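You operate a simulated robot arm through the tools that you are given. There is no shell and no other tool. Be economical: measure what you need, move in short steps, check, and stop when the job is done.

You run a simulated robot arm. Do the job below in one go: nothing can be reset, and whatever is moved stays where it is left.

Task
Fill the orange barge with grain to the yellow line; shut its hatch.
Fine: push it under the silo, swing the orange chute over the open hold, hold the green FEED lever down; spill none; swing the chute back; the grey barge stays.

It is judged by the outcome, as a careful person would: the job done as asked, and still so three seconds after it is handed in. It fails if anything else is knocked over, pushed out of place, dropped, spilled or broken.

Robot
A 6-joint arm with a two-finger parallel gripper, fixed in place. Base frame: the origin is at the foot of the arm, x ahead of it, y to its left, z up; the work surface is at about z = 760. Units: mm, rad, N and s.
With the tool pointing down near the work surface it reaches from about 460 to 880 mm from the base axis. Its first joint turns from -2.007 to 2.007 rad. Payload 4.2 kg.
Tool frame: the origin (TCP) lies between the finger pads and is the grasp point; the fingertips stand 23 mm ahead of it; z points along the fingers, y is the line along which they close. The gripper opens to 94 mm. The fingers are 38 mm wide and 10 mm thick; the gripper's body (54 by 96 mm) begins 39 mm behind the TCP.
Orientation is told as [roll, pitch, yaw] about the base's x, y, z axes, in that order, counted from this pose: with the fingers straight down and closing along the base's y, the tool's x points along the base's -x, its y along +y and its z along -z.

Tools
- The arm moves only by the tool play_rows. Its argument "moves" is one flat list of numbers, 7 for each row, row after row: the shift along the tool's x, y, z in units of 400 mm (1.0 is 400 mm), then the turn, a rotation vector about the tool's x, y, z in units of 90 degrees (1.0 is 90 degrees), then the closure in counts, from 0 (fully open) to 255 (shut). In form: [dx, dy, dz, ax, ay, az, jaw, dx, dy, dz, ax, ay, az, jaw, ...]. A call has 1 to 20 rows; each row is the pose to reach, as a shift and turn from the pose commanded when the call began, along the tool's axes at that moment. A call with a number of a shift or a turn outside -1 to 1 is refused whole. Each row takes 0.2 s and may step no farther than 50 mm and 0.15 rad from the row before; otherwise, or with a gripper value out of range, the whole call is refused. A pose out of reach is approached as far as the arm can. The call stops where the force on the tool passes 90 N (or 10 N more than at its start, if that is more) or the arm is blocked; 0.2 s more then pass. The fingers move at their own pace (about 108 mm/s each) and stop on an object; they squeeze with about 39 N. The grip force told is the motor's: it shows also when the fingers shut on nothing. Time passes only in rows, and 0.2 s behind the last, so rows that repeat a pose let the fingers close. The reply holds the time, the measured pose of the TCP, the force on the tool along the base axes, the opening and the grip force, in the units named above and with some noise.
- Cameras (640 x 400 px; columns grow to the right, rows downward): "scene" is fixed at [48.2, -647.6, 1328.2]; the picture's right is [0.31, -0.95, 0.00], its down [-0.53, -0.17, -0.83] and it looks along [0.79, 0.26, -0.56] (base axes); focal length 281 px, centre (320, 200). "wrist" rides on the gripper at [86, 16, -75] in the tool frame; the picture's right is [-0.18, 0.98, 0.00], its down [-0.58, -0.11, -0.81] and it looks along [-0.79, -0.15, 0.59] (tool axes); focal length 243 px, centre (320, 200). There is no depth. A picture from a camera that has moved, and an enlarged one, comes with that camera's place and axes in the base frame and with its lens.
- camera(camera): a new picture of that camera. It takes no simulated time.
- raise_lower(by): slides the trunk up (or, below 0, down) by that many mm; the arm rides with it, the base frame stays. It gives what a move gives, with no picture.
- close_up(camera, box): a new picture of the part [left, top, right, bottom] of that camera's present view, enlarged. It takes no simulated time.
- hand_in(): hands the job in; it is judged then, once.

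Go step by step. Nothing tells you positions but the pictures and the camera data: compare them with the known pose of the tool, close in by small moves and look again before you grip or let go. The budget is 120 turns and 68 pictures, counting those below and the enlarged ones. Unless the task says otherwise, let go and move clear before handing in, and close with one line.

The tools are called after "Request:" by a JSON object that holds its "api" and its "payload". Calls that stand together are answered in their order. play_rows: Moves the arm, as the interface text tells. Its arguments: {"type":"object","properties":{"moves":{"type":"array","items":{"type":"number"}}},"required":["moves"]} The other tools are called the same way: raise_lower (by) slides the trunk up or down; camera (camera) takes a picture; close_up (camera, box) takes an enlarged picture of a part of a camera's view; hand_in () hands the job in.

At the start:

```text
time_s: 0.0
tool_pos: [475.4, -370.0, 1156.6]
tool_rot: [0.001, 0.0, -0.001]
contact_force: [0.0, 0.8, 0.3]
gripper_width: 94.1
grip_force: 0.1
trunk travel left (down, up): [-675.0, 315.0]
```

scene: 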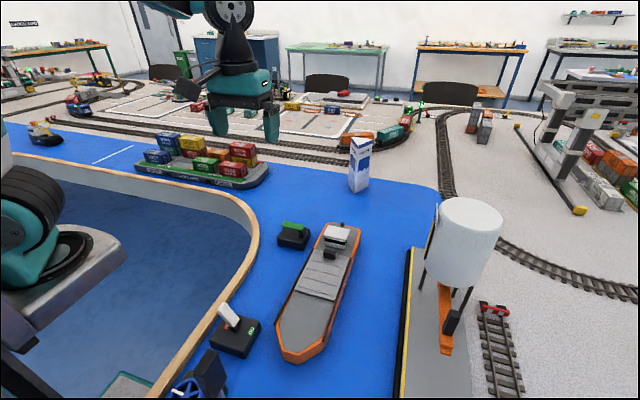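
wrist: 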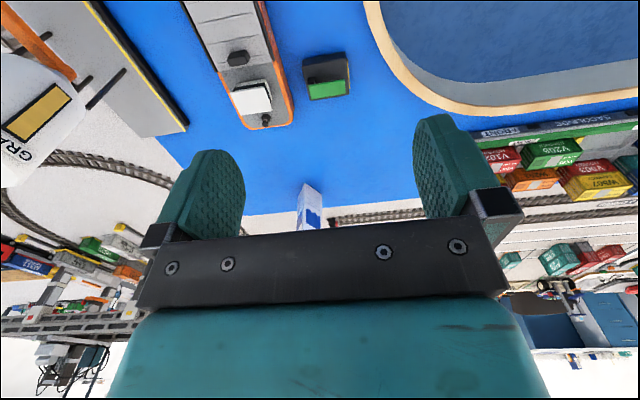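

I see the orange barge in the middle, the silo with the orange chute on the quay to the right, a green block/lever box, and a white lever box. I look closer first.

Request:
{"api": "close_up", "payload": {"camera": "scene", "box": [180, 200, 380, 400]}}

Request:
{"api": "close_up", "payload": {"camera": "scene", "box": [380, 180, 560, 400]}}

Request:
{"api": "close_up", "payload": {"camera": "wrist", "box": [0, 0, 360, 220]}}

```text
2.00 times, centred on (280, 300) of scene
camera zoom: at [48.2, -647.6, 1328.2], right [0.31, -0.95, 0.0], down [-0.53, -0.17, -0.83], along [0.79, 0.26, -0.56], focal length 562 px, centre (400, 0)
```

zoom: 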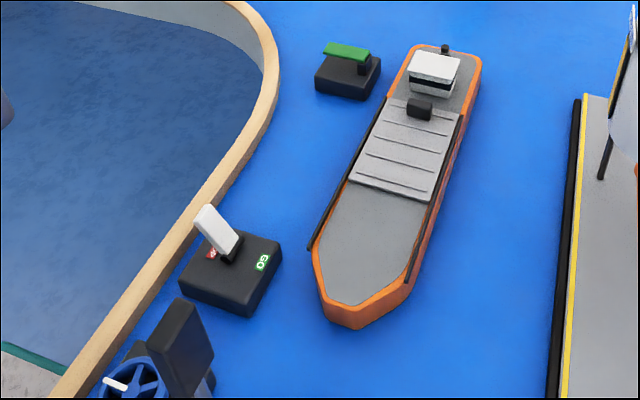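

```text
1.82 times, centred on (470, 290) of scene
camera zoom: at [48.2, -647.6, 1328.2], right [0.31, -0.95, 0.0], down [-0.53, -0.17, -0.83], along [0.79, 0.26, -0.56], focal length 511 px, centre (47, 36)
```

zoom: 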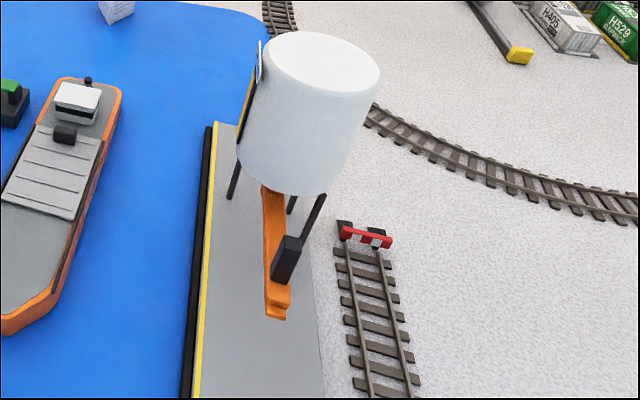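

```text
1.78 times, centred on (180, 110) of wrist
camera zoom: at [390.0, -353.6, 1229.9], right [0.18, 0.98, 0.0], down [0.58, -0.11, 0.81], along [0.79, -0.15, -0.59], focal length 431 px, centre (569, 360)
```

zoom: 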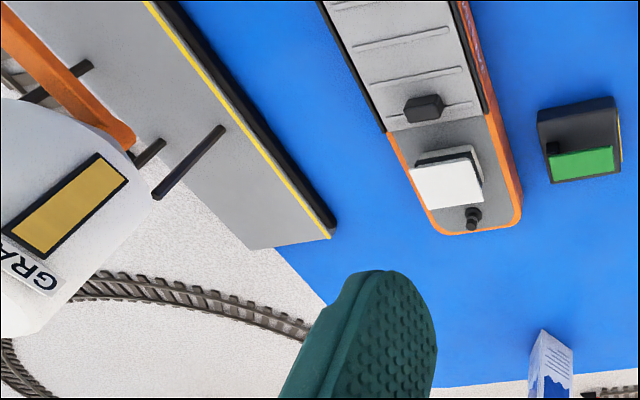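

The barge lies along x at about y −510, bow toward −x, and the quay edge is near y −710. I turn the wrist camera to look toward −y at the barge and silo.

Request:
{"api": "play_rows", "payload": {"moves": [0, 0, 0, 0, 0, 0.09, 0, 0, 0, 0, 0, 0, 0.18, 0, 0, 0, 0, 0, 0, 0.27, 0, 0, 0, 0, 0, 0, 0.36, 0, 0, 0, 0, 0, 0, 0.45, 0, 0, 0, 0, 0, 0, 0.54, 0, 0, 0, 0, 0, 0, 0.63, 0, 0, 0, 0, 0, 0, 0.72, 0, 0, 0, 0, 0, 0, 0.81, 0, 0, 0, 0, 0, 0, 0.9, 0, 0, 0, 0, 0, 0, 0.95, 0]}}

Request:
{"api": "camera", "payload": {"camera": "wrist"}}

```text
time_s: 2.4
tool_pos: [477.8, -370.9, 1155.5]
tool_rot: [-0.001, 0.0, -1.495]
contact_force: [0.3, 0.5, -0.1]
gripper_width: 93.9
grip_force: 0.1
trunk travel left (down, up): [-675.0, 315.0]
```

```text
62 pictures are left
camera wrist: at [486.2, -282.4, 1229.7], right [0.99, -0.11, 0.0], down [-0.06, -0.59, 0.81], along [-0.09, -0.8, -0.59], focal length 243 px, centre (320, 200)
```

wrist: 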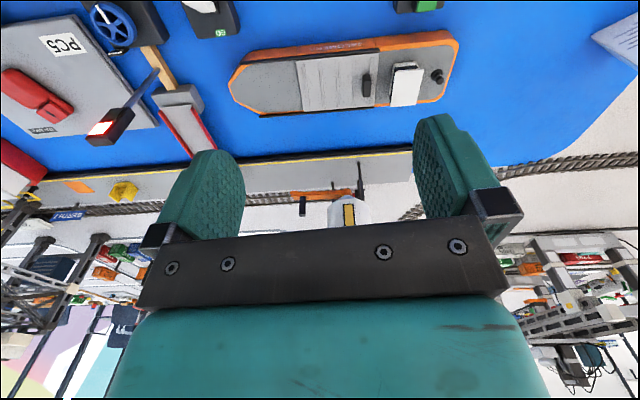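

Request:
{"api": "close_up", "payload": {"camera": "wrist", "box": [180, 0, 480, 190]}}

Request:
{"api": "close_up", "payload": {"camera": "wrist", "box": [240, 130, 420, 240]}}

Request:
{"api": "close_up", "payload": {"camera": "wrist", "box": [0, 0, 240, 150]}}

```text
2.11 times, centred on (330, 95) of wrist
camera zoom: at [486.2, -282.4, 1229.7], right [0.99, -0.11, 0.0], down [-0.06, -0.59, 0.81], along [-0.09, -0.8, -0.59], focal length 511 px, centre (299, 421)
```

zoom: 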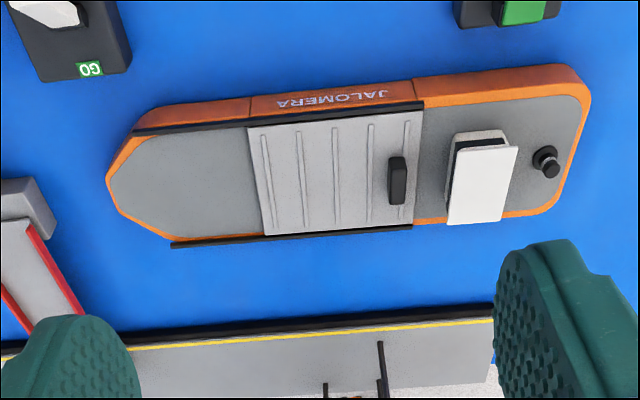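

```text
3.56 times, centred on (330, 185) of wrist
camera zoom: at [486.2, -282.4, 1229.7], right [0.99, -0.11, 0.0], down [-0.06, -0.59, 0.81], along [-0.09, -0.8, -0.59], focal length 863 px, centre (284, 253)
```

zoom: 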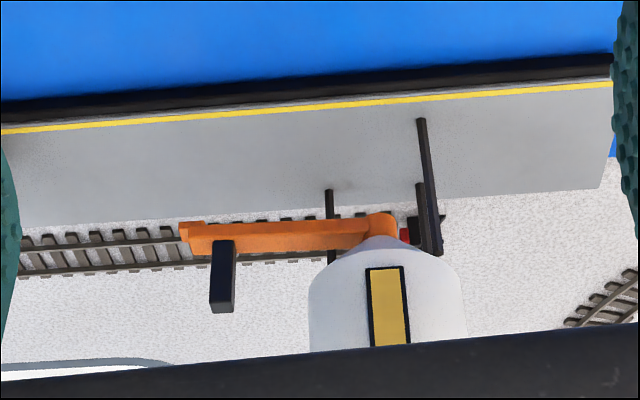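

```text
2.67 times, centred on (120, 75) of wrist
camera zoom: at [486.2, -282.4, 1229.7], right [0.99, -0.11, 0.0], down [-0.06, -0.59, 0.81], along [-0.09, -0.8, -0.59], focal length 647 px, centre (853, 533)
```

zoom: 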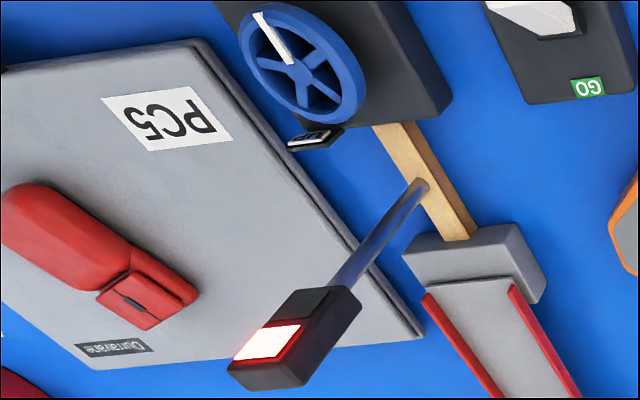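

The hatch is closed with its handle near (540, −512, 820); the chute pivots near (505, −770) with its tip at about (362, −772, 843). I move above the handle with the fingers closing along x.

Request:
{"api": "play_rows", "payload": {"moves": [-0.0454, 0.016, 0.0797, 0, 0, 0.006, 0, -0.0908, 0.032, 0.1594, 0, 0, 0.012, 0, -0.1362, 0.048, 0.2391, 0, 0, 0.018, 0, -0.1816, 0.064, 0.3188, 0, 0, 0.024, 0, -0.227, 0.08, 0.3985, 0, 0, 0.03, 0, -0.2724, 0.096, 0.4782, 0, 0, 0.036, 0, -0.3178, 0.112, 0.5579, 0, 0, 0.042, 0, -0.363, 0.128, 0.61, 0, 0, 0.048, 0]}}

Request:
{"api": "camera", "payload": {"camera": "wrist"}}

Request:
{"api": "close_up", "payload": {"camera": "scene", "box": [240, 180, 480, 380]}}

```text
time_s: 4.2
tool_pos: [539.4, -510.3, 912.8]
tool_rot: [-0.001, 0.0, -1.568]
contact_force: [-0.3, 0.5, 0.7]
gripper_width: 94.2
grip_force: 0.1
trunk travel left (down, up): [-675.0, 315.0]
```

```text
58 pictures are left
camera wrist: at [555.0, -423.3, 985.2], right [0.98, -0.18, 0.0], down [-0.11, -0.58, 0.81], along [-0.15, -0.79, -0.59], focal length 243 px, centre (320, 200)
```

wrist: 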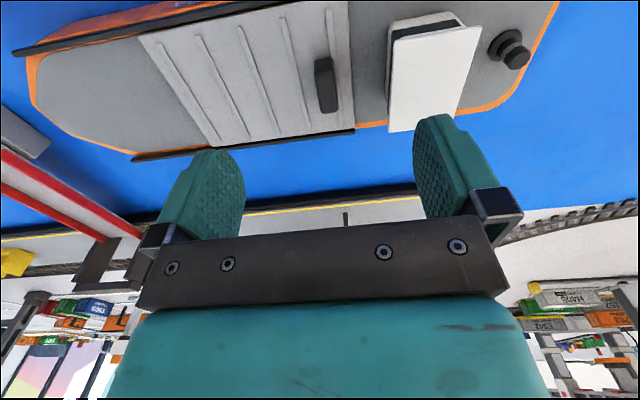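

```text
2.00 times, centred on (360, 280) of scene
camera zoom: at [48.2, -647.6, 1328.2], right [0.31, -0.95, 0.0], down [-0.53, -0.17, -0.83], along [0.79, 0.26, -0.56], focal length 562 px, centre (240, 40)
```

zoom: 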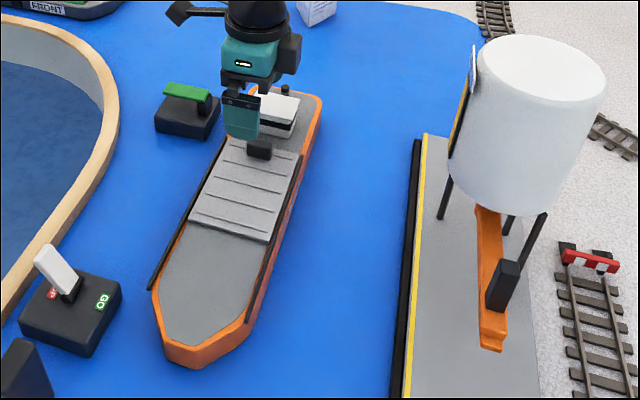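

The handle is confirmed at about (541, −511, 820), roughly 40 mm long in y, with the white bridge just behind it. I turn back to yaw 0 so the fingers grip the handle's ends along y, and narrow the gripper.

Request:
{"api": "play_rows", "payload": {"moves": [0, 0, 0, 0, 0, -0.09, 80, 0, 0, 0, 0, 0, -0.18, 80, 0, 0, 0, 0, 0, -0.27, 80, 0, 0, 0, 0, 0, -0.36, 80, 0, 0, 0, 0, 0, -0.45, 80, 0, 0, 0, 0, 0, -0.54, 80, 0, 0, 0, 0, 0, -0.63, 80, 0, 0, 0, 0, 0, -0.72, 80, 0, 0, 0, 0, 0, -0.81, 80, 0, 0, 0, 0, 0, -0.9, 80, 0, 0, 0.05, 0, 0, -0.95, 80, 0, 0, 0.08, 0, 0, -1.0, 80]}}

Request:
{"api": "camera", "payload": {"camera": "wrist"}}

```text
time_s: 6.8
tool_pos: [539.5, -510.7, 880.3]
tool_rot: [0.0, 0.001, 0.006]
contact_force: [0.1, 0.0, -0.1]
gripper_width: 64.5
grip_force: 0.1
trunk travel left (down, up): [-675.0, 315.0]
```

```text
56 pictures are left
camera wrist: at [452.9, -493.9, 953.6], right [0.18, 0.98, 0.0], down [0.58, -0.11, 0.81], along [0.79, -0.14, -0.59], focal length 243 px, centre (320, 200)
```

wrist: 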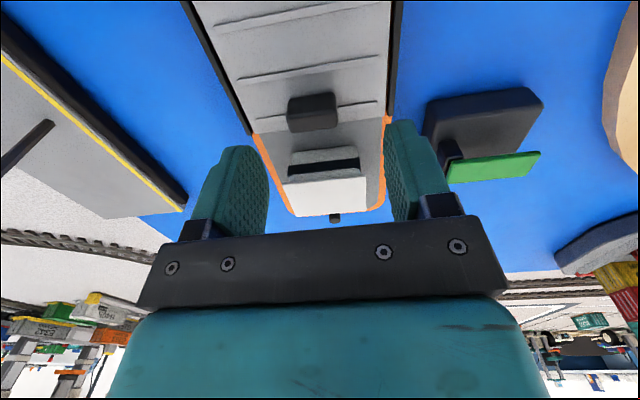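

Request:
{"api": "play_rows", "payload": {"moves": [0, -0.004, 0.05, 0, 0, 0, 80, 0, -0.005, 0.09, 0, 0, 0, 80, 0, -0.005, 0.112, 0, 0, 0, 80]}}

Request:
{"api": "camera", "payload": {"camera": "wrist"}}

```text
time_s: 7.6
tool_pos: [539.6, -512.8, 835.2]
tool_rot: [0.0, -0.001, 0.003]
contact_force: [-0.7, 0.0, -0.2]
gripper_width: 64.5
grip_force: 0.1
trunk travel left (down, up): [-675.0, 315.0]
```

```text
55 pictures are left
camera wrist: at [452.3, -496.2, 908.9], right [0.18, 0.98, 0.0], down [0.58, -0.11, 0.81], along [0.79, -0.14, -0.59], focal length 243 px, centre (320, 200)
```

wrist: 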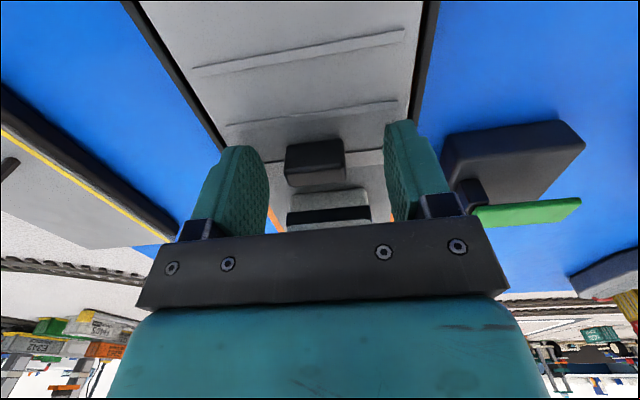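

The handle spans about z 814–831. I rise 3 mm and close on it.

Request:
{"api": "play_rows", "payload": {"moves": [0, 0, -0.0075, 0, 0, 0, 80, 0, 0, -0.0075, 0, 0, 0, 200, 0, 0, -0.0075, 0, 0, 0, 200, 0, 0, -0.0075, 0, 0, 0, 200]}}

```text
time_s: 8.6
tool_pos: [539.1, -514.2, 838.4]
tool_rot: [0.0, 0.001, 0.004]
contact_force: [-0.1, -5.0, 1.1]
gripper_width: 31.0
grip_force: 38.9
trunk travel left (down, up): [-675.0, 315.0]
```

Gripped on the 31 mm handle. Now I slide the hatch toward the bow by 60 mm and check whether the barge follows.

Request:
{"api": "play_rows", "payload": {"moves": [0.03, 0, -0.0075, 0, 0, 0, 200, 0.06, 0, -0.0075, 0, 0, 0, 200, 0.09, 0, -0.0075, 0, 0, 0, 200, 0.12, 0, -0.0075, 0, 0, 0, 200, 0.15, 0, -0.0075, 0, 0, 0, 200]}}

Request:
{"api": "close_up", "payload": {"camera": "scene", "box": [240, 180, 480, 380]}}

```text
time_s: 9.8
tool_pos: [478.9, -512.8, 841.1]
tool_rot: [0.001, 0.0, 0.002]
contact_force: [-0.6, -0.3, -10.4]
gripper_width: 31.1
grip_force: 39.5
trunk travel left (down, up): [-675.0, 315.0]
```

```text
2.00 times, centred on (360, 280) of scene
camera zoom: at [48.2, -647.6, 1328.2], right [0.31, -0.95, 0.0], down [-0.53, -0.17, -0.83], along [0.79, 0.26, -0.56], focal length 562 px, centre (240, 40)
```

zoom: 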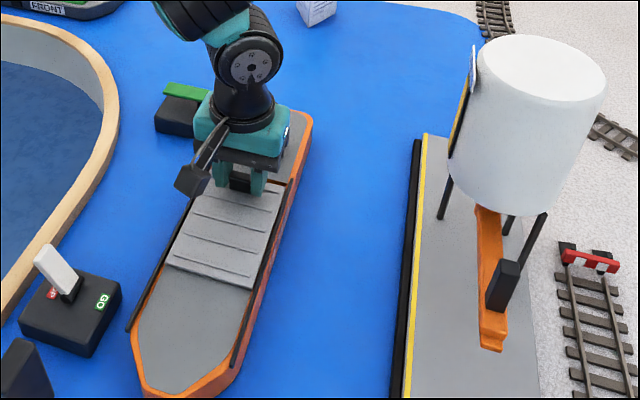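

The barge came along, and I had unintentionally lifted the handle by 3 mm, which likely jammed the hatch. I lower again and slide back +x.

Request:
{"api": "play_rows", "payload": {"moves": [0, 0, 0.007, 0, 0, 0, 200, 0, 0, 0.007, 0, 0, 0, 200, -0.03, 0, 0.007, 0, 0, 0, 200, -0.06, 0, 0.007, 0, 0, 0, 200, -0.09, 0, 0.007, 0, 0, 0, 200, -0.12, 0, 0.007, 0, 0, 0, 200, -0.15, 0, 0.007, 0, 0, 0, 200]}}

Request:
{"api": "close_up", "payload": {"camera": "scene", "box": [240, 180, 480, 380]}}

```text
time_s: 11.4
tool_pos: [539.0, -513.7, 838.8]
tool_rot: [0.001, -0.001, 0.003]
contact_force: [-3.6, -0.5, 9.2]
gripper_width: 31.1
grip_force: 38.7
trunk travel left (down, up): [-675.0, 315.0]
```

```text
2.00 times, centred on (360, 280) of scene
camera zoom: at [48.2, -647.6, 1328.2], right [0.31, -0.95, 0.0], down [-0.53, -0.17, -0.83], along [0.79, 0.26, -0.56], focal length 562 px, centre (240, 40)
```

zoom: 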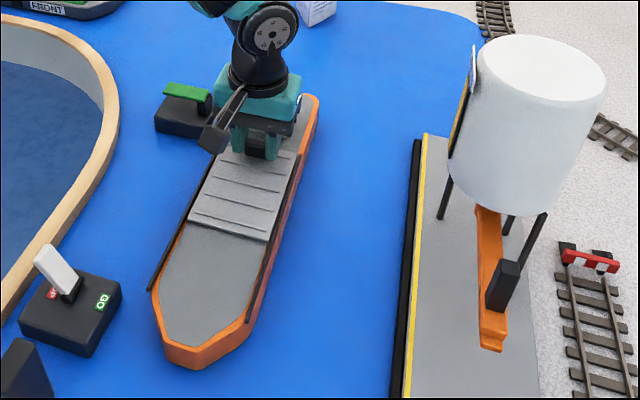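

Request:
{"api": "play_rows", "payload": {"moves": [0, 0, -0.003, 0, 0, 0, 200, 0.08, 0, -0.003, 0, 0, 0, 200, 0.15, 0, -0.003, 0, 0, 0, 200]}}

Request:
{"api": "close_up", "payload": {"camera": "scene", "box": [240, 180, 480, 380]}}

```text
time_s: 12.2
tool_pos: [479.2, -512.7, 838.6]
tool_rot: [0.001, -0.001, 0.005]
contact_force: [0.9, 2.0, 0.0]
gripper_width: 31.3
grip_force: 38.7
trunk travel left (down, up): [-675.0, 315.0]
```

```text
2.00 times, centred on (360, 280) of scene
camera zoom: at [48.2, -647.6, 1328.2], right [0.31, -0.95, 0.0], down [-0.53, -0.17, -0.83], along [0.79, 0.26, -0.56], focal length 562 px, centre (240, 40)
```

zoom: 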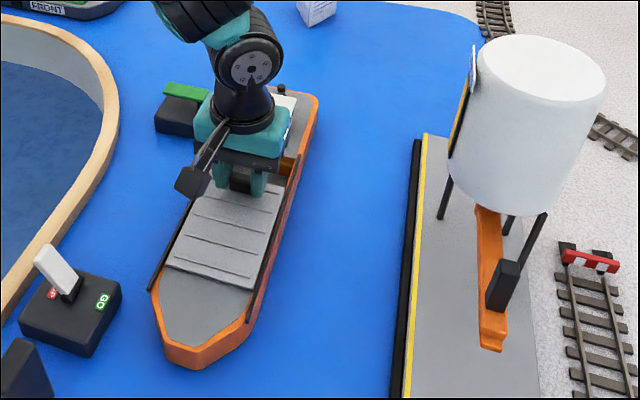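

The hatch now slides on its own and the barge stays. I continue in smaller steps.

Request:
{"api": "play_rows", "payload": {"moves": [0.06, 0, 0, 0, 0, 0, 200, 0.1, 0, 0, 0, 0, 0, 200, 0.12, 0, 0, 0, 0, 0, 200]}}

Request:
{"api": "close_up", "payload": {"camera": "scene", "box": [240, 180, 480, 380]}}

Request:
{"api": "camera", "payload": {"camera": "wrist"}}

```text
time_s: 13.0
tool_pos: [431.2, -513.6, 838.1]
tool_rot: [0.002, 0.0, 0.004]
contact_force: [0.4, 0.9, -6.7]
gripper_width: 30.9
grip_force: 39.6
trunk travel left (down, up): [-675.0, 315.0]
```

```text
2.00 times, centred on (360, 280) of scene
camera zoom: at [48.2, -647.6, 1328.2], right [0.31, -0.95, 0.0], down [-0.53, -0.17, -0.83], along [0.79, 0.26, -0.56], focal length 562 px, centre (240, 40)
```

zoom: 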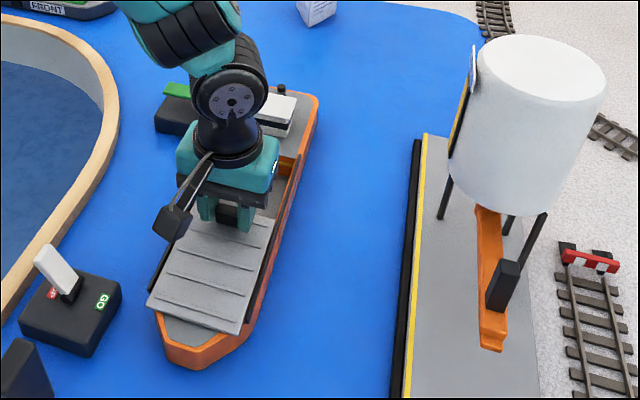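

```text
50 pictures are left
camera wrist: at [344.5, -497.0, 912.7], right [0.18, 0.98, 0.0], down [0.58, -0.11, 0.81], along [0.79, -0.14, -0.59], focal length 243 px, centre (320, 200)
```

wrist: 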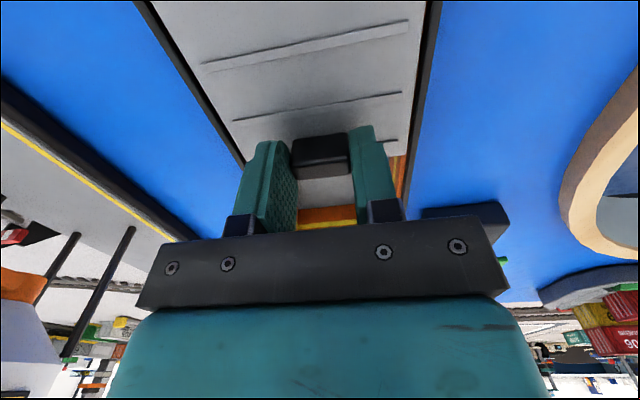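

The hold is open with a yellow line visible inside. I let go, rise, and look at the hold.

Request:
{"api": "play_rows", "payload": {"moves": [0, 0, 0, 0, 0, 0, 80, 0, 0, 0, 0, 0, 0, 80, 0, 0, -0.05, 0, 0, 0, 80, 0, 0, -0.15, 0, 0, 0, 80, 0, 0, -0.25, 0, 0, 0, 80]}}

Request:
{"api": "camera", "payload": {"camera": "wrist"}}

Request:
{"api": "close_up", "payload": {"camera": "scene", "box": [260, 200, 380, 380]}}

```text
time_s: 14.2
tool_pos: [430.6, -513.4, 939.5]
tool_rot: [-0.001, 0.001, 0.001]
contact_force: [-0.1, 0.6, 0.5]
gripper_width: 64.4
grip_force: 0.1
trunk travel left (down, up): [-675.0, 315.0]
```

```text
49 pictures are left
camera wrist: at [344.6, -497.1, 1013.3], right [0.18, 0.98, 0.0], down [0.58, -0.11, 0.81], along [0.79, -0.14, -0.59], focal length 243 px, centre (320, 200)
```

wrist: 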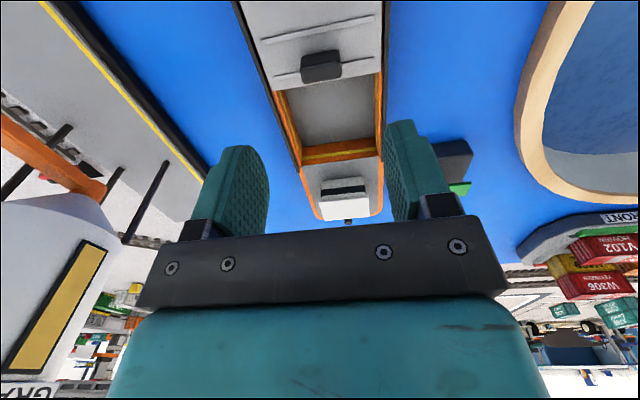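

```text
2.22 times, centred on (320, 290) of scene
camera zoom: at [48.2, -647.6, 1328.2], right [0.31, -0.95, 0.0], down [-0.53, -0.17, -0.83], along [0.79, 0.26, -0.56], focal length 625 px, centre (320, 0)
```

zoom: 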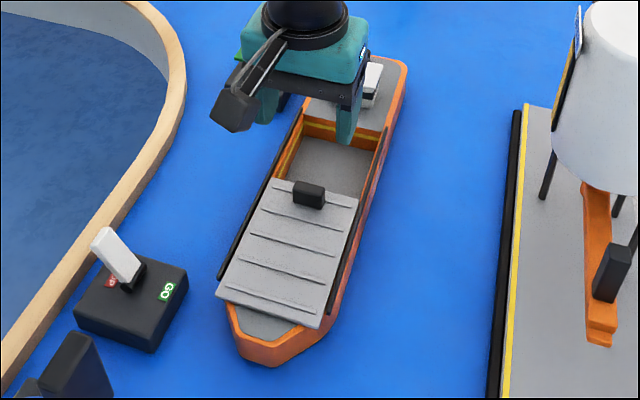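

The hold spans about x 452–543, floor near z 777 and yellow line near z 793. Next I turn the gripper to yaw −90°, fully open, and go to the +y side of the barge to push it with both fingers.

Request:
{"api": "play_rows", "payload": {"moves": [-0.0134, 0.0194, 0, 0, 0, 0.0833, 0, -0.0268, 0.0388, 0, 0, 0, 0.1667, 0, -0.0402, 0.0582, 0, 0, 0, 0.25, 0, -0.0536, 0.0776, 0, 0, 0, 0.333, 0, -0.067, 0.097, 0, 0, 0, 0.4167, 0, -0.0804, 0.1164, 0, 0, 0, 0.5, 0, -0.0938, 0.1358, 0, 0, 0, 0.5833, 0, -0.1072, 0.1552, 0, 0, 0, 0.6667, 0, -0.1206, 0.1746, 0, 0, 0, 0.75, 0, -0.134, 0.194, 0, 0, 0, 0.8333, 0, -0.1474, 0.2134, 0, 0, 0, 0.9167, 0, -0.161, 0.233, 0.01, 0, 0, 1.0, 0]}}

Request:
{"api": "camera", "payload": {"camera": "wrist"}}

Request:
{"api": "camera", "payload": {"camera": "scene"}}

```text
time_s: 16.8
tool_pos: [494.8, -420.3, 935.7]
tool_rot: [0.0, 0.0, -1.57]
contact_force: [0.4, 0.4, 0.5]
gripper_width: 93.8
grip_force: 0.0
trunk travel left (down, up): [-675.0, 315.0]
```

```text
47 pictures are left
camera wrist: at [511.7, -332.9, 1009.3], right [0.98, -0.18, 0.0], down [-0.11, -0.58, 0.81], along [-0.15, -0.79, -0.59], focal length 243 px, centre (320, 200)
```

wrist: 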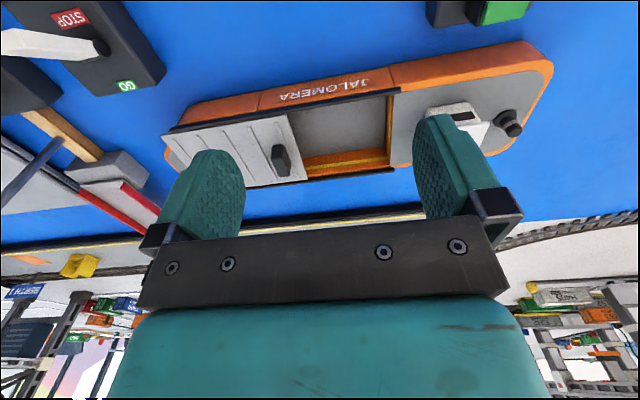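

```text
46 pictures are left
```

scene: 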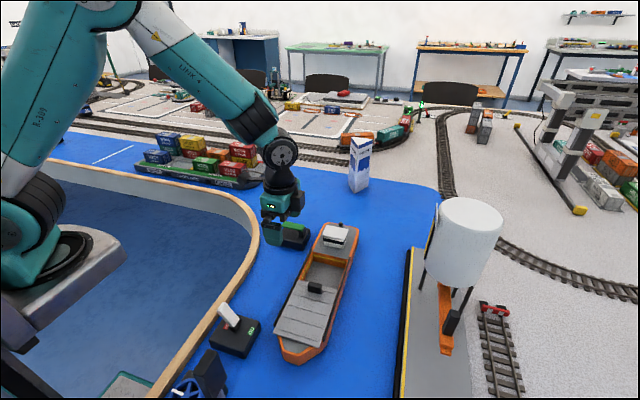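

Hull side is at y ≈ −455; the way down at y −420 is clear. I descend.

Request:
{"api": "play_rows", "payload": {"moves": [0, 0, 0.11, 0, 0, 0, 0, 0, 0, 0.22, 0, 0, 0, 0, 0, 0, 0.3, 0, 0, 0, 0, 0, 0, 0.345, 0, 0, 0, 0]}}

Request:
{"api": "camera", "payload": {"camera": "scene"}}

```text
time_s: 17.8
tool_pos: [495.2, -418.1, 798.1]
tool_rot: [-0.001, -0.001, -1.568]
contact_force: [-0.6, -0.3, -1.0]
gripper_width: 94.0
grip_force: 0.0
trunk travel left (down, up): [-675.0, 315.0]
```

```text
45 pictures are left
```

scene: 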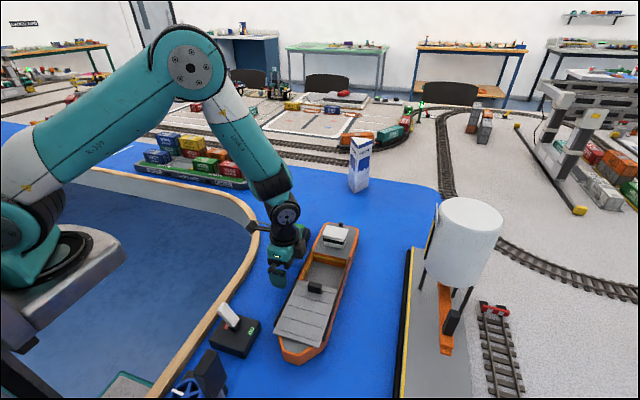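

Now I push toward −y slowly.

Request:
{"api": "play_rows", "payload": {"moves": [-0.025, 0, 0, 0, 0, 0, 0, -0.045, 0, 0, 0, 0, 0, 0, -0.065, 0, 0, 0, 0, 0, 0, -0.085, 0, 0, 0, 0, 0, 0, -0.11, 0, 0, 0, 0, 0, 0, -0.135, 0, 0, 0, 0, 0, 0, -0.16, 0, 0, 0, 0, 0, 0, -0.185, 0, 0, 0, 0, 0, 0, -0.21, 0, 0, 0, 0, 0, 0, -0.235, 0, 0, 0, 0, 0, 0, -0.26, 0, 0, 0, 0, 0, 0, -0.28, 0, 0, 0, 0, 0, 0, -0.3, 0, 0, 0, 0, 0, 0]}}

Request:
{"api": "camera", "payload": {"camera": "scene"}}

Request:
{"api": "camera", "payload": {"camera": "wrist"}}

```text
time_s: 20.6
tool_pos: [494.2, -540.1, 798.2]
tool_rot: [0.0, 0.0, -1.568]
contact_force: [0.3, 2.9, 0.3]
gripper_width: 94.1
grip_force: 0.0
trunk travel left (down, up): [-675.0, 315.0]
```

```text
44 pictures are left
```

scene: 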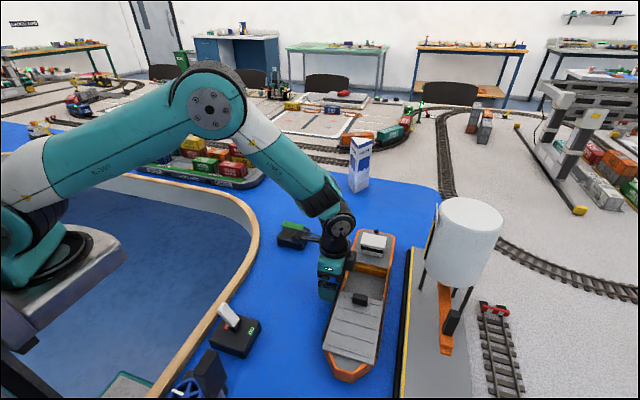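

```text
43 pictures are left
camera wrist: at [511.5, -452.9, 871.9], right [0.98, -0.18, 0.0], down [-0.11, -0.58, 0.81], along [-0.15, -0.79, -0.59], focal length 243 px, centre (320, 200)
```

wrist: 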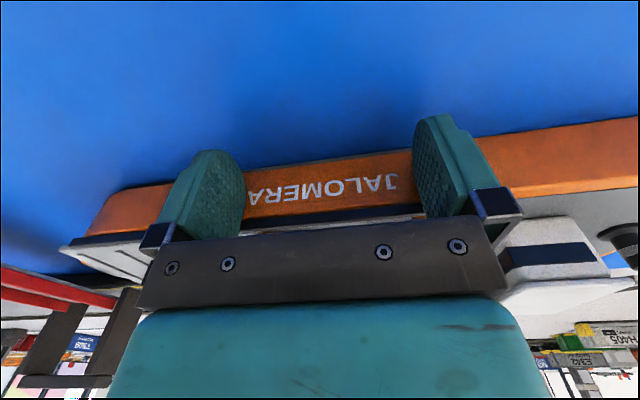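

The barge moved straight, centre now about y −616. I push 18 mm more, then back off and rise.

Request:
{"api": "play_rows", "payload": {"moves": [-0.015, 0, 0, 0, 0, 0, 0, -0.03, 0, 0, 0, 0, 0, 0, -0.045, 0, 0, 0, 0, 0, 0, -0.045, 0, 0, 0, 0, 0, 0, 0, 0, 0, 0, 0, 0, 0, 0.05, 0, 0, 0, 0, 0, 0, 0.09, 0, -0.08, 0, 0, 0, 0, 0.12, 0, -0.18, 0, 0, 0, 0, 0.12, 0, -0.28, 0, 0, 0, 0, 0.12, 0, -0.4, 0, 0, 0, 0]}}

Request:
{"api": "camera", "payload": {"camera": "wrist"}}

Request:
{"api": "close_up", "payload": {"camera": "scene", "box": [300, 190, 520, 390]}}

```text
time_s: 22.8
tool_pos: [496.1, -491.3, 958.6]
tool_rot: [0.001, 0.001, -1.568]
contact_force: [-0.3, -1.2, -0.6]
gripper_width: 94.0
grip_force: 0.1
trunk travel left (down, up): [-675.0, 315.0]
```

```text
42 pictures are left
camera wrist: at [511.4, -404.4, 1031.9], right [0.98, -0.18, 0.0], down [-0.11, -0.58, 0.81], along [-0.15, -0.79, -0.59], focal length 243 px, centre (320, 200)
```

wrist: 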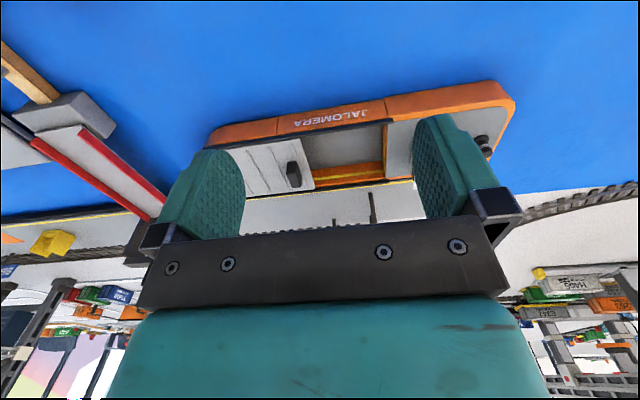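

```text
2.00 times, centred on (410, 290) of scene
camera zoom: at [48.2, -647.6, 1328.2], right [0.31, -0.95, 0.0], down [-0.53, -0.17, -0.83], along [0.79, 0.26, -0.56], focal length 562 px, centre (140, 20)
```

zoom: 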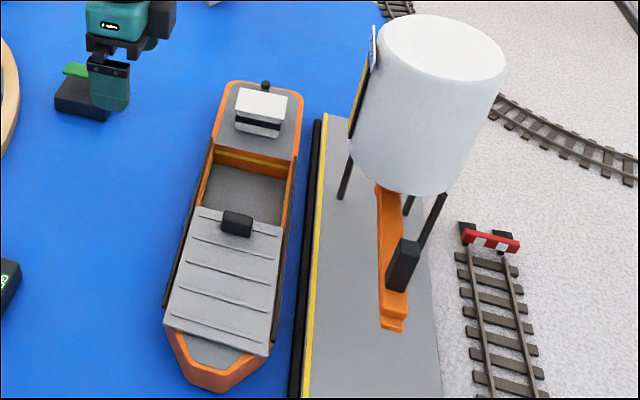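

The barge is parked near the quay. Chute handle (black post) is at about (387, −772, 860–910); I go above near it with yaw 0.

Request:
{"api": "play_rows", "payload": {"moves": [-0.0433, -0.024, -0.02, 0, 0, -0.0833, 90, -0.0867, -0.0479, -0.04, 0, 0, -0.1667, 90, -0.13, -0.0719, -0.06, 0, 0, -0.25, 90, -0.1733, -0.0958, -0.08, 0, 0, -0.3333, 90, -0.2167, -0.1198, -0.1, 0, 0, -0.4167, 90, -0.26, -0.1438, -0.12, 0, 0, -0.5, 90, -0.3033, -0.1677, -0.13, 0, 0, -0.5833, 90, -0.3467, -0.1917, -0.13, 0, 0, -0.6667, 90, -0.39, -0.2156, -0.13, 0, 0, -0.75, 90, -0.4333, -0.2396, -0.13, 0, 0, -0.8333, 90, -0.4767, -0.2635, -0.13, 0, 0, -0.9167, 90, -0.52, -0.2875, -0.13, 0, 0, -1.0, 90]}}

Request:
{"api": "camera", "payload": {"camera": "wrist"}}

Request:
{"api": "close_up", "payload": {"camera": "scene", "box": [300, 190, 520, 390]}}

```text
time_s: 25.4
tool_pos: [381.5, -699.8, 1010.1]
tool_rot: [-0.001, 0.0, 0.008]
contact_force: [-0.3, -0.3, 0.8]
gripper_width: 60.4
grip_force: 0.1
trunk travel left (down, up): [-675.0, 315.0]
```

```text
40 pictures are left
camera wrist: at [294.3, -684.4, 1083.6], right [0.18, 0.98, 0.0], down [0.58, -0.1, 0.81], along [0.79, -0.14, -0.59], focal length 243 px, centre (320, 200)
```

wrist: 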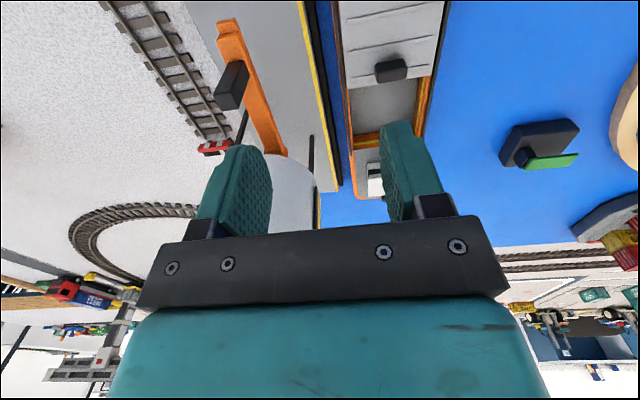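

```text
2.00 times, centred on (410, 290) of scene
camera zoom: at [48.2, -647.6, 1328.2], right [0.31, -0.95, 0.0], down [-0.53, -0.17, -0.83], along [0.79, 0.26, -0.56], focal length 562 px, centre (140, 20)
```

zoom: 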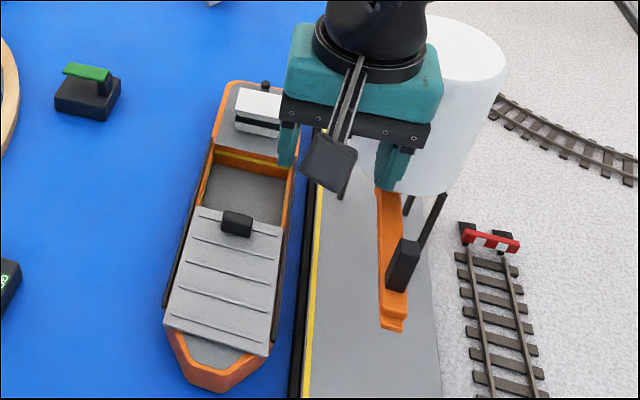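

Request:
{"api": "play_rows", "payload": {"moves": [0, -0.09, 0, 0, 0, 0, 90, 0, -0.18, 0, 0, 0, 0, 90, 0, -0.18, 0.1, 0, 0, 0, 90, 0, -0.18, 0.17, 0, 0, 0, 90]}}

Request:
{"api": "camera", "payload": {"camera": "wrist"}}

```text
time_s: 26.4
tool_pos: [366.0, -739.6, 948.0]
tool_rot: [-0.001, 0.0, 0.003]
contact_force: [0.4, 0.4, 0.0]
gripper_width: 60.9
grip_force: 0.1
out of reach, approached as far as the arm can: row 2, 3, 4
trunk travel left (down, up): [-675.0, 315.0]
```

```text
38 pictures are left
camera wrist: at [279.2, -723.3, 1022.2], right [0.18, 0.98, 0.0], down [0.58, -0.11, 0.81], along [0.79, -0.15, -0.59], focal length 243 px, centre (320, 200)
```

wrist: 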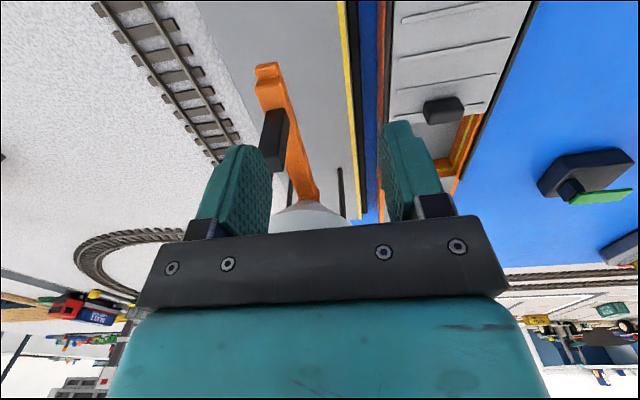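

Handle is out of reach at this height; raising the trunk brings the shoulder level with the wrist and lengthens the reach. I raise it 250 mm.

Request:
{"api": "raise_lower", "payload": {"by": 250}}

```text
time_s: 29.0
tool_pos: [365.1, -739.7, 1199.2]
tool_rot: [0.0, 0.0, 0.003]
contact_force: [1.1, 1.0, -0.7]
gripper_width: 60.9
grip_force: 0.1
trunk travel left (down, up): [-925.0, 65.0]
```

Request:
{"api": "play_rows", "payload": {"moves": [0, 0, 0.08, 0, 0, 0, 90, 0, 0, 0.18, 0, 0, 0, 90, 0, 0, 0.28, 0, 0, 0, 90, 0, 0, 0.38, 0, 0, 0, 90, 0, 0, 0.48, 0, 0, 0, 90]}}

```text
time_s: 30.2
tool_pos: [364.4, -732.8, 1008.5]
tool_rot: [0.001, 0.001, 0.004]
contact_force: [-0.3, 0.6, 0.7]
gripper_width: 60.8
grip_force: 0.0
out of reach, approached as far as the arm can: row 5
trunk travel left (down, up): [-925.0, 65.0]
```

Reach is limited to about 825 mm with the tool straight down, so I'll tilt the tool 40° with fingers pointing toward the silo (+x), which moves the wrist closer in. First lift and tilt clear of things, then lower the trunk.

Request:
{"api": "play_rows", "payload": {"moves": [0.01, 0.015, -0.05, 0, -0.0555, 0, 90, 0.02, 0.03, -0.1, 0, -0.111, 0, 90, 0.035, 0.045, -0.15, 0, -0.1665, 0, 90, 0.045, 0.06, -0.2, 0, -0.222, 0, 90, 0.055, 0.075, -0.25, 0, -0.2775, 0, 90, 0.065, 0.09, -0.3, 0, -0.333, 0, 90, 0.075, 0.105, -0.35, 0, -0.3885, 0, 90, 0.0875, 0.12, -0.4, 0, -0.444, 0, 90]}}

Request:
{"api": "raise_lower", "payload": {"by": -270}}

Request:
{"api": "camera", "payload": {"camera": "wrist"}}

Request:
{"api": "close_up", "payload": {"camera": "scene", "box": [300, 190, 520, 390]}}

```text
time_s: 32.0
tool_pos: [330.1, -700.9, 1166.8]
tool_rot: [0.003, -0.7, 0.002]
contact_force: [-0.5, -0.5, 0.4]
gripper_width: 60.7
grip_force: 0.0
out of reach, approached as far as the arm can: row 1, 2, 7, 8
trunk travel left (down, up): [-925.0, 65.0]
```

```text
time_s: 34.7
tool_pos: [331.4, -699.3, 896.8]
tool_rot: [0.004, -0.7, 0.005]
contact_force: [0.5, -0.4, 0.0]
gripper_width: 61.0
grip_force: 0.1
trunk travel left (down, up): [-655.0, 335.0]
```

```text
37 pictures are left
camera wrist: at [217.0, -684.0, 898.0], right [0.14, 0.98, 0.12], down [-0.07, -0.11, 0.99], along [0.99, -0.14, 0.06], focal length 243 px, centre (320, 200)
```

wrist: 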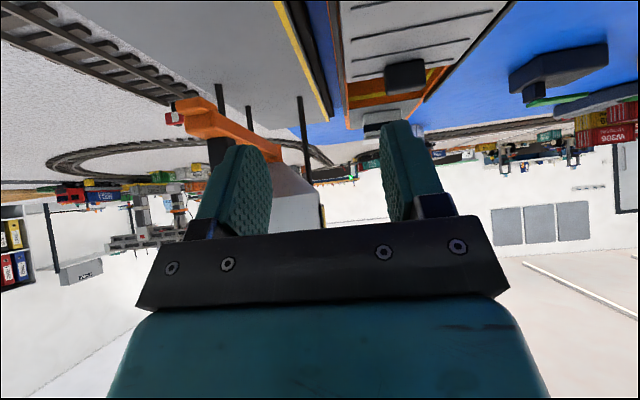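

```text
2.00 times, centred on (410, 290) of scene
camera zoom: at [48.2, -647.6, 1328.2], right [0.31, -0.95, 0.0], down [-0.53, -0.17, -0.83], along [0.79, 0.26, -0.56], focal length 562 px, centre (140, 20)
```

zoom: 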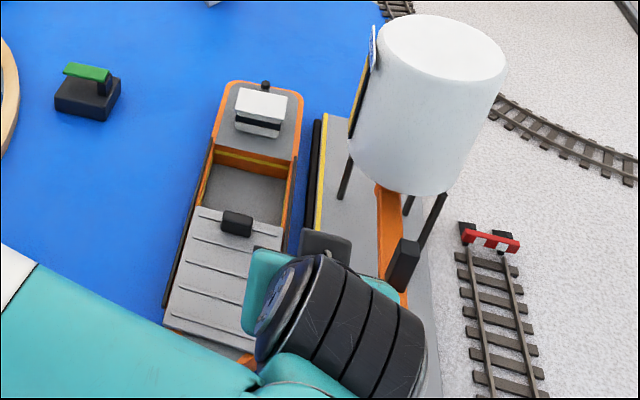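

Request:
{"api": "play_rows", "payload": {"moves": [-0.008, -0.05, -0.01, 0, 0, 0, 90, -0.016, -0.1, -0.019, 0, 0, 0, 90, -0.016, -0.15, -0.019, 0, 0, 0, 90, -0.016, -0.18, -0.019, 0, 0, 0, 90]}}

Request:
{"api": "camera", "payload": {"camera": "wrist"}}

```text
time_s: 35.7
tool_pos: [325.1, -705.0, 896.4]
tool_rot: [0.002, -0.696, 0.002]
contact_force: [0.3, 0.6, 0.9]
gripper_width: 61.0
grip_force: 0.0
out of reach, approached as far as the arm can: row 1, 2, 3, 4
trunk travel left (down, up): [-655.0, 335.0]
```

```text
35 pictures are left
camera wrist: at [211.1, -688.6, 897.4], right [0.14, 0.98, 0.12], down [-0.07, -0.11, 0.99], along [0.99, -0.14, 0.05], focal length 243 px, centre (320, 200)
```

wrist: 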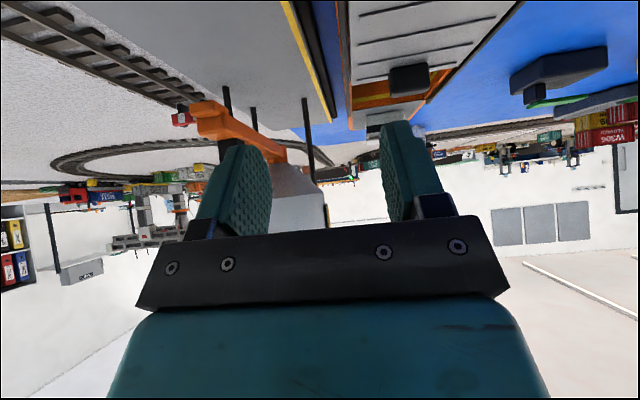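

This side tilt doesn't help; a radial (outward, −y) tilt will. I untilt and retreat upward first.

Request:
{"api": "play_rows", "payload": {"moves": [-0.03, 0.02, -0.028, 0, 0.0555, 0, 90, -0.06, 0.04, -0.056, 0, 0.111, 0, 90, -0.09, 0.06, -0.084, 0, 0.1665, 0, 90, -0.12, 0.08, -0.112, 0, 0.222, 0, 90, -0.15, 0.1, -0.14, 0, 0.2775, 0, 90, -0.18, 0.12, -0.168, 0, 0.333, 0, 90, -0.21, 0.14, -0.196, 0, 0.3885, 0, 90, -0.2377, 0.1625, -0.225, 0, 0.444, 0, 90]}}

Request:
{"api": "play_rows", "payload": {"moves": [0, 0, 0, 0, 0, 0.09, 130, 0, 0, 0, 0, 0, 0.18, 130, 0, 0, 0, 0, 0, 0.27, 130, 0, 0, 0, 0, 0, 0.36, 130, 0, 0, 0, 0, 0, 0.45, 130, 0, 0, 0, 0, 0, 0.54, 130, 0, 0, 0, 0, 0, 0.63, 130, 0, 0, 0, 0, 0, 0.72, 130, 0, 0, 0, 0, 0, 0.81, 130, 0, 0, 0, 0, 0, 0.9, 130, 0, 0, 0, 0, 0, 0.95, 130, 0, 0, 0, 0, 0, 1.0, 130]}}

```text
time_s: 37.5
tool_pos: [343.9, -667.4, 1037.0]
tool_rot: [0.004, 0.001, 0.003]
contact_force: [0.2, 0.0, -0.3]
gripper_width: 60.5
grip_force: 0.0
out of reach, approached as far as the arm can: row 1, 2, 3, 4, 5, 6, 7, 8
trunk travel left (down, up): [-655.0, 335.0]
```

```text
time_s: 40.1
tool_pos: [345.7, -667.5, 1036.9]
tool_rot: [0.0, 0.003, -1.569]
contact_force: [0.3, 0.8, 0.0]
gripper_width: 46.1
grip_force: 0.1
trunk travel left (down, up): [-655.0, 335.0]
```

The reach grows as the wrist gets lower relative to the shoulder, so a moderate trunk raise suits a straight-down grip. I raise the trunk 130 mm and turn back to yaw 0.

Request:
{"api": "raise_lower", "payload": {"by": 130}}

Request:
{"api": "play_rows", "payload": {"moves": [0, 0, 0, 0, 0, -0.09, 100, 0, 0, 0.05, 0, 0, -0.18, 100, 0, 0, 0.1, 0, 0, -0.27, 100, 0, 0, 0.15, 0, 0, -0.36, 100, 0, 0, 0.2, 0, 0, -0.45, 100, 0, 0, 0.25, 0, 0, -0.54, 100, 0, 0, 0.3, 0, 0, -0.63, 100, 0, 0, 0.35, 0, 0, -0.72, 100, 0, 0, 0.4, 0, 0, -0.81, 100, 0, 0, 0.45, 0, 0, -0.9, 100, 0, 0, 0.5, 0, 0, -0.95, 100, 0, 0, 0.53, 0, 0, -1.0, 100]}}

```text
time_s: 41.7
tool_pos: [345.9, -668.6, 1166.5]
tool_rot: [0.0, 0.003, -1.566]
contact_force: [-0.8, 0.1, -0.8]
gripper_width: 46.2
grip_force: 0.1
trunk travel left (down, up): [-785.0, 205.0]
```

```text
time_s: 44.3
tool_pos: [346.8, -678.3, 1001.8]
tool_rot: [0.044, -0.001, 0.008]
contact_force: [-0.2, 1.2, -0.7]
gripper_width: 57.4
grip_force: 0.1
out of reach, approached as far as the arm can: row 2, 3, 4, 5, 6, 7, 8, 9, 10, 11, 12
trunk travel left (down, up): [-785.0, 205.0]
```

Request:
{"api": "camera", "payload": {"camera": "scene"}}

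```text
34 pictures are left
```

scene: 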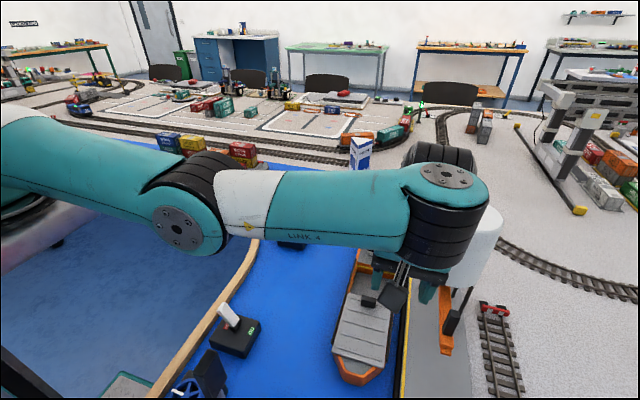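

The arm has ended in an odd stretched configuration. I retreat inward and up toward the starting pose to see what configuration it takes.

Request:
{"api": "play_rows", "payload": {"moves": [-0.025, 0.075, -0.04, 0, 0, 0, 100, -0.05, 0.15, -0.08, 0, 0, 0, 100, -0.075, 0.225, -0.12, 0, 0, 0, 100, -0.1, 0.3, -0.16, 0, 0, 0, 100, -0.125, 0.375, -0.2, 0, 0, 0, 100, -0.15, 0.45, -0.24, 0, 0, 0, 100, -0.175, 0.525, -0.26, 0, 0, 0, 100, -0.2, 0.6, -0.26, 0, 0, 0, 100, -0.225, 0.675, -0.26, 0, 0, 0, 100, -0.25, 0.75, -0.26, 0, 0, 0, 100, -0.25, 0.75, -0.26, 0, 0, 0, 100]}}

Request:
{"api": "camera", "payload": {"camera": "scene"}}

```text
time_s: 46.7
tool_pos: [551.3, -552.5, 1219.9]
tool_rot: [0.003, 0.003, 0.006]
contact_force: [-1.1, -0.7, 0.5]
gripper_width: 57.2
grip_force: 0.1
out of reach, approached as far as the arm can: row 1, 2, 3, 4, 5, 6, 7, 8, 9, 10, 11
trunk travel left (down, up): [-785.0, 205.0]
```

```text
33 pictures are left
```

scene: 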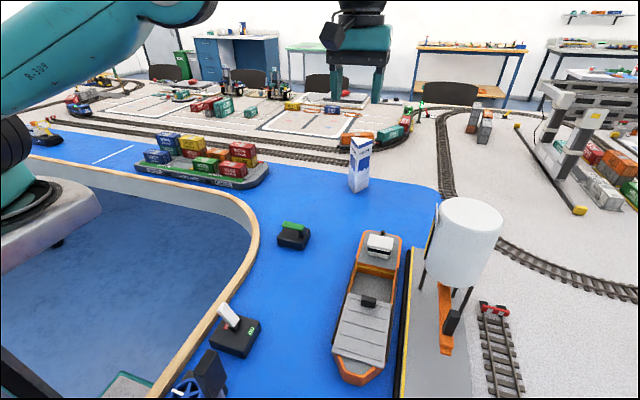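

The arm seems stuck near a straight-elbow branch. I test a small inward, downward move.

Request:
{"api": "play_rows", "payload": {"moves": [0.025, 0.03, 0.05, 0, 0, 0, 100, 0.05, 0.06, 0.1, 0, 0, 0, 100, 0.075, 0.1, 0.15, 0, 0, 0, 100, 0.075, 0.1, 0.15, 0, 0, 0, 100]}}

Request:
{"api": "camera", "payload": {"camera": "scene"}}

```text
time_s: 47.7
tool_pos: [554.4, -565.8, 1193.0]
tool_rot: [0.005, 0.002, 0.004]
contact_force: [0.6, 0.2, -0.2]
gripper_width: 57.1
grip_force: 0.0
out of reach, approached as far as the arm can: row 1, 2, 3, 4
trunk travel left (down, up): [-785.0, 205.0]
```

```text
32 pictures are left
```

scene: 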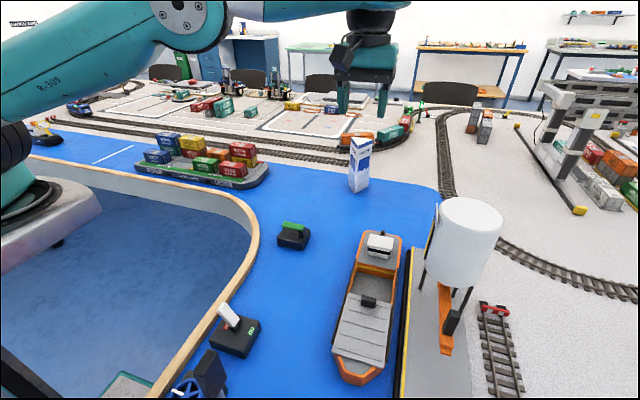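

Request:
{"api": "play_rows", "payload": {"moves": [-0.078, -0.08, 0, 0, 0, 0, 100, -0.156, -0.16, 0, 0, 0, 0, 100, -0.234, -0.24, 0, 0, 0, 0, 100, -0.312, -0.32, 0, 0, 0, 0, 100, -0.312, -0.32, 0, 0, 0, 0, 100, -0.234, -0.24, 0, 0, 0, 0, 100, -0.156, -0.16, 0, 0, 0, 0, 100, -0.078, -0.08, 0, 0, 0, 0, 100, 0, 0, 0, 0, 0, 0, 100, 0.078, 0.08, 0, 0, 0, 0, 100, 0.156, 0.16, 0, 0, 0, 0, 100, 0.234, 0.24, 0, 0, 0, 0, 100]}}

```text
time_s: 50.3
tool_pos: [458.9, -468.8, 1192.3]
tool_rot: [0.002, -0.001, 0.005]
contact_force: [-0.2, 0.7, 0.3]
gripper_width: 57.0
grip_force: 0.1
out of reach, approached as far as the arm can: row 2, 3, 4, 5, 6, 7
trunk travel left (down, up): [-785.0, 205.0]
```

Recovered: the arm retracts normally again. I'll use a modest 14° outward tilt with the present trunk height, and keep requests within reach. I move to a waypoint near the chute.

Request:
{"api": "play_rows", "payload": {"moves": [0.02, -0.069, 0.077, 0.0173, -0.0088, 0, 140, 0.04, -0.138, 0.154, 0.0346, -0.0175, 0, 140, 0.06, -0.207, 0.231, 0.052, -0.0263, 0, 140, 0.08, -0.276, 0.308, 0.0693, -0.035, 0, 140, 0.1, -0.345, 0.385, 0.0866, -0.0438, 0, 140, 0.12, -0.414, 0.462, 0.1039, -0.0525, 0, 140, 0.14, -0.483, 0.54, 0.1212, -0.0613, 0, 140, 0.16, -0.5525, 0.6175, 0.1385, -0.07, 0, 140]}}

Request:
{"api": "camera", "payload": {"camera": "wrist"}}

Request:
{"api": "camera", "payload": {"camera": "scene"}}

```text
time_s: 52.1
tool_pos: [399.3, -689.5, 946.0]
tool_rot: [-0.218, -0.11, 0.016]
contact_force: [0.2, 1.6, 0.5]
gripper_width: 42.2
grip_force: 0.0
trunk travel left (down, up): [-785.0, 205.0]
```

```text
31 pictures are left
camera wrist: at [304.4, -659.6, 1004.4], right [0.19, 0.96, -0.19], down [0.49, 0.08, 0.87], along [0.85, -0.26, -0.46], focal length 243 px, centre (320, 200)
```

wrist: 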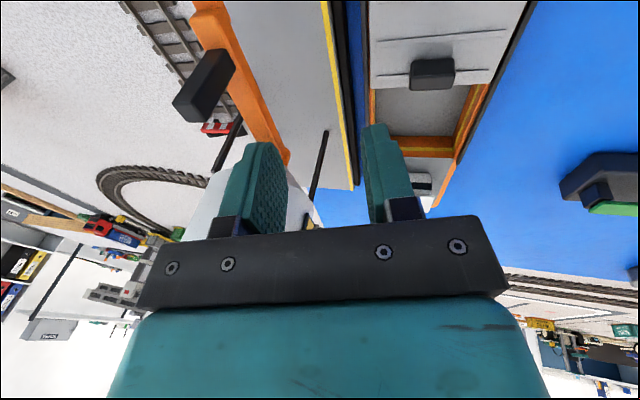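

```text
30 pictures are left
```

scene: 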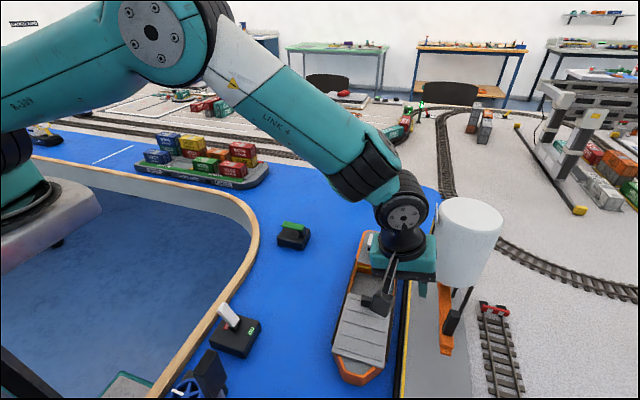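

Request:
{"api": "play_rows", "payload": {"moves": [0.011, -0.066, 0.0163, 0, 0, 0, 140, 0.022, -0.132, 0.0326, 0, 0, 0, 140, 0.0334, -0.1976, 0.0489, 0, 0, 0, 140]}}

Request:
{"api": "camera", "payload": {"camera": "wrist"}}

```text
time_s: 52.9
tool_pos: [386.5, -771.6, 942.0]
tool_rot: [-0.216, -0.109, 0.015]
contact_force: [-0.8, -0.2, 0.3]
gripper_width: 42.6
grip_force: 0.1
trunk travel left (down, up): [-785.0, 205.0]
```

```text
29 pictures are left
camera wrist: at [292.7, -740.2, 1000.0], right [0.19, 0.96, -0.19], down [0.49, 0.07, 0.87], along [0.85, -0.26, -0.46], focal length 243 px, centre (320, 200)
```

wrist: 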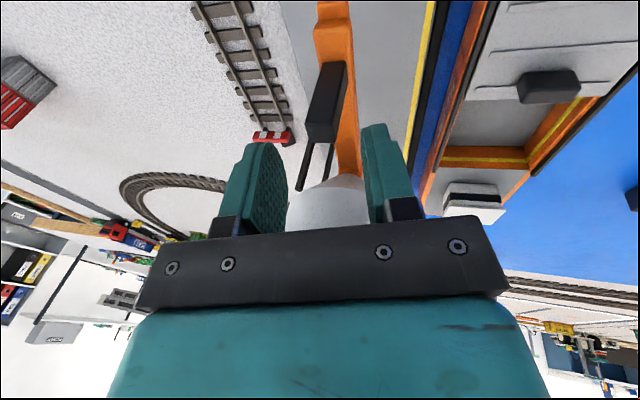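

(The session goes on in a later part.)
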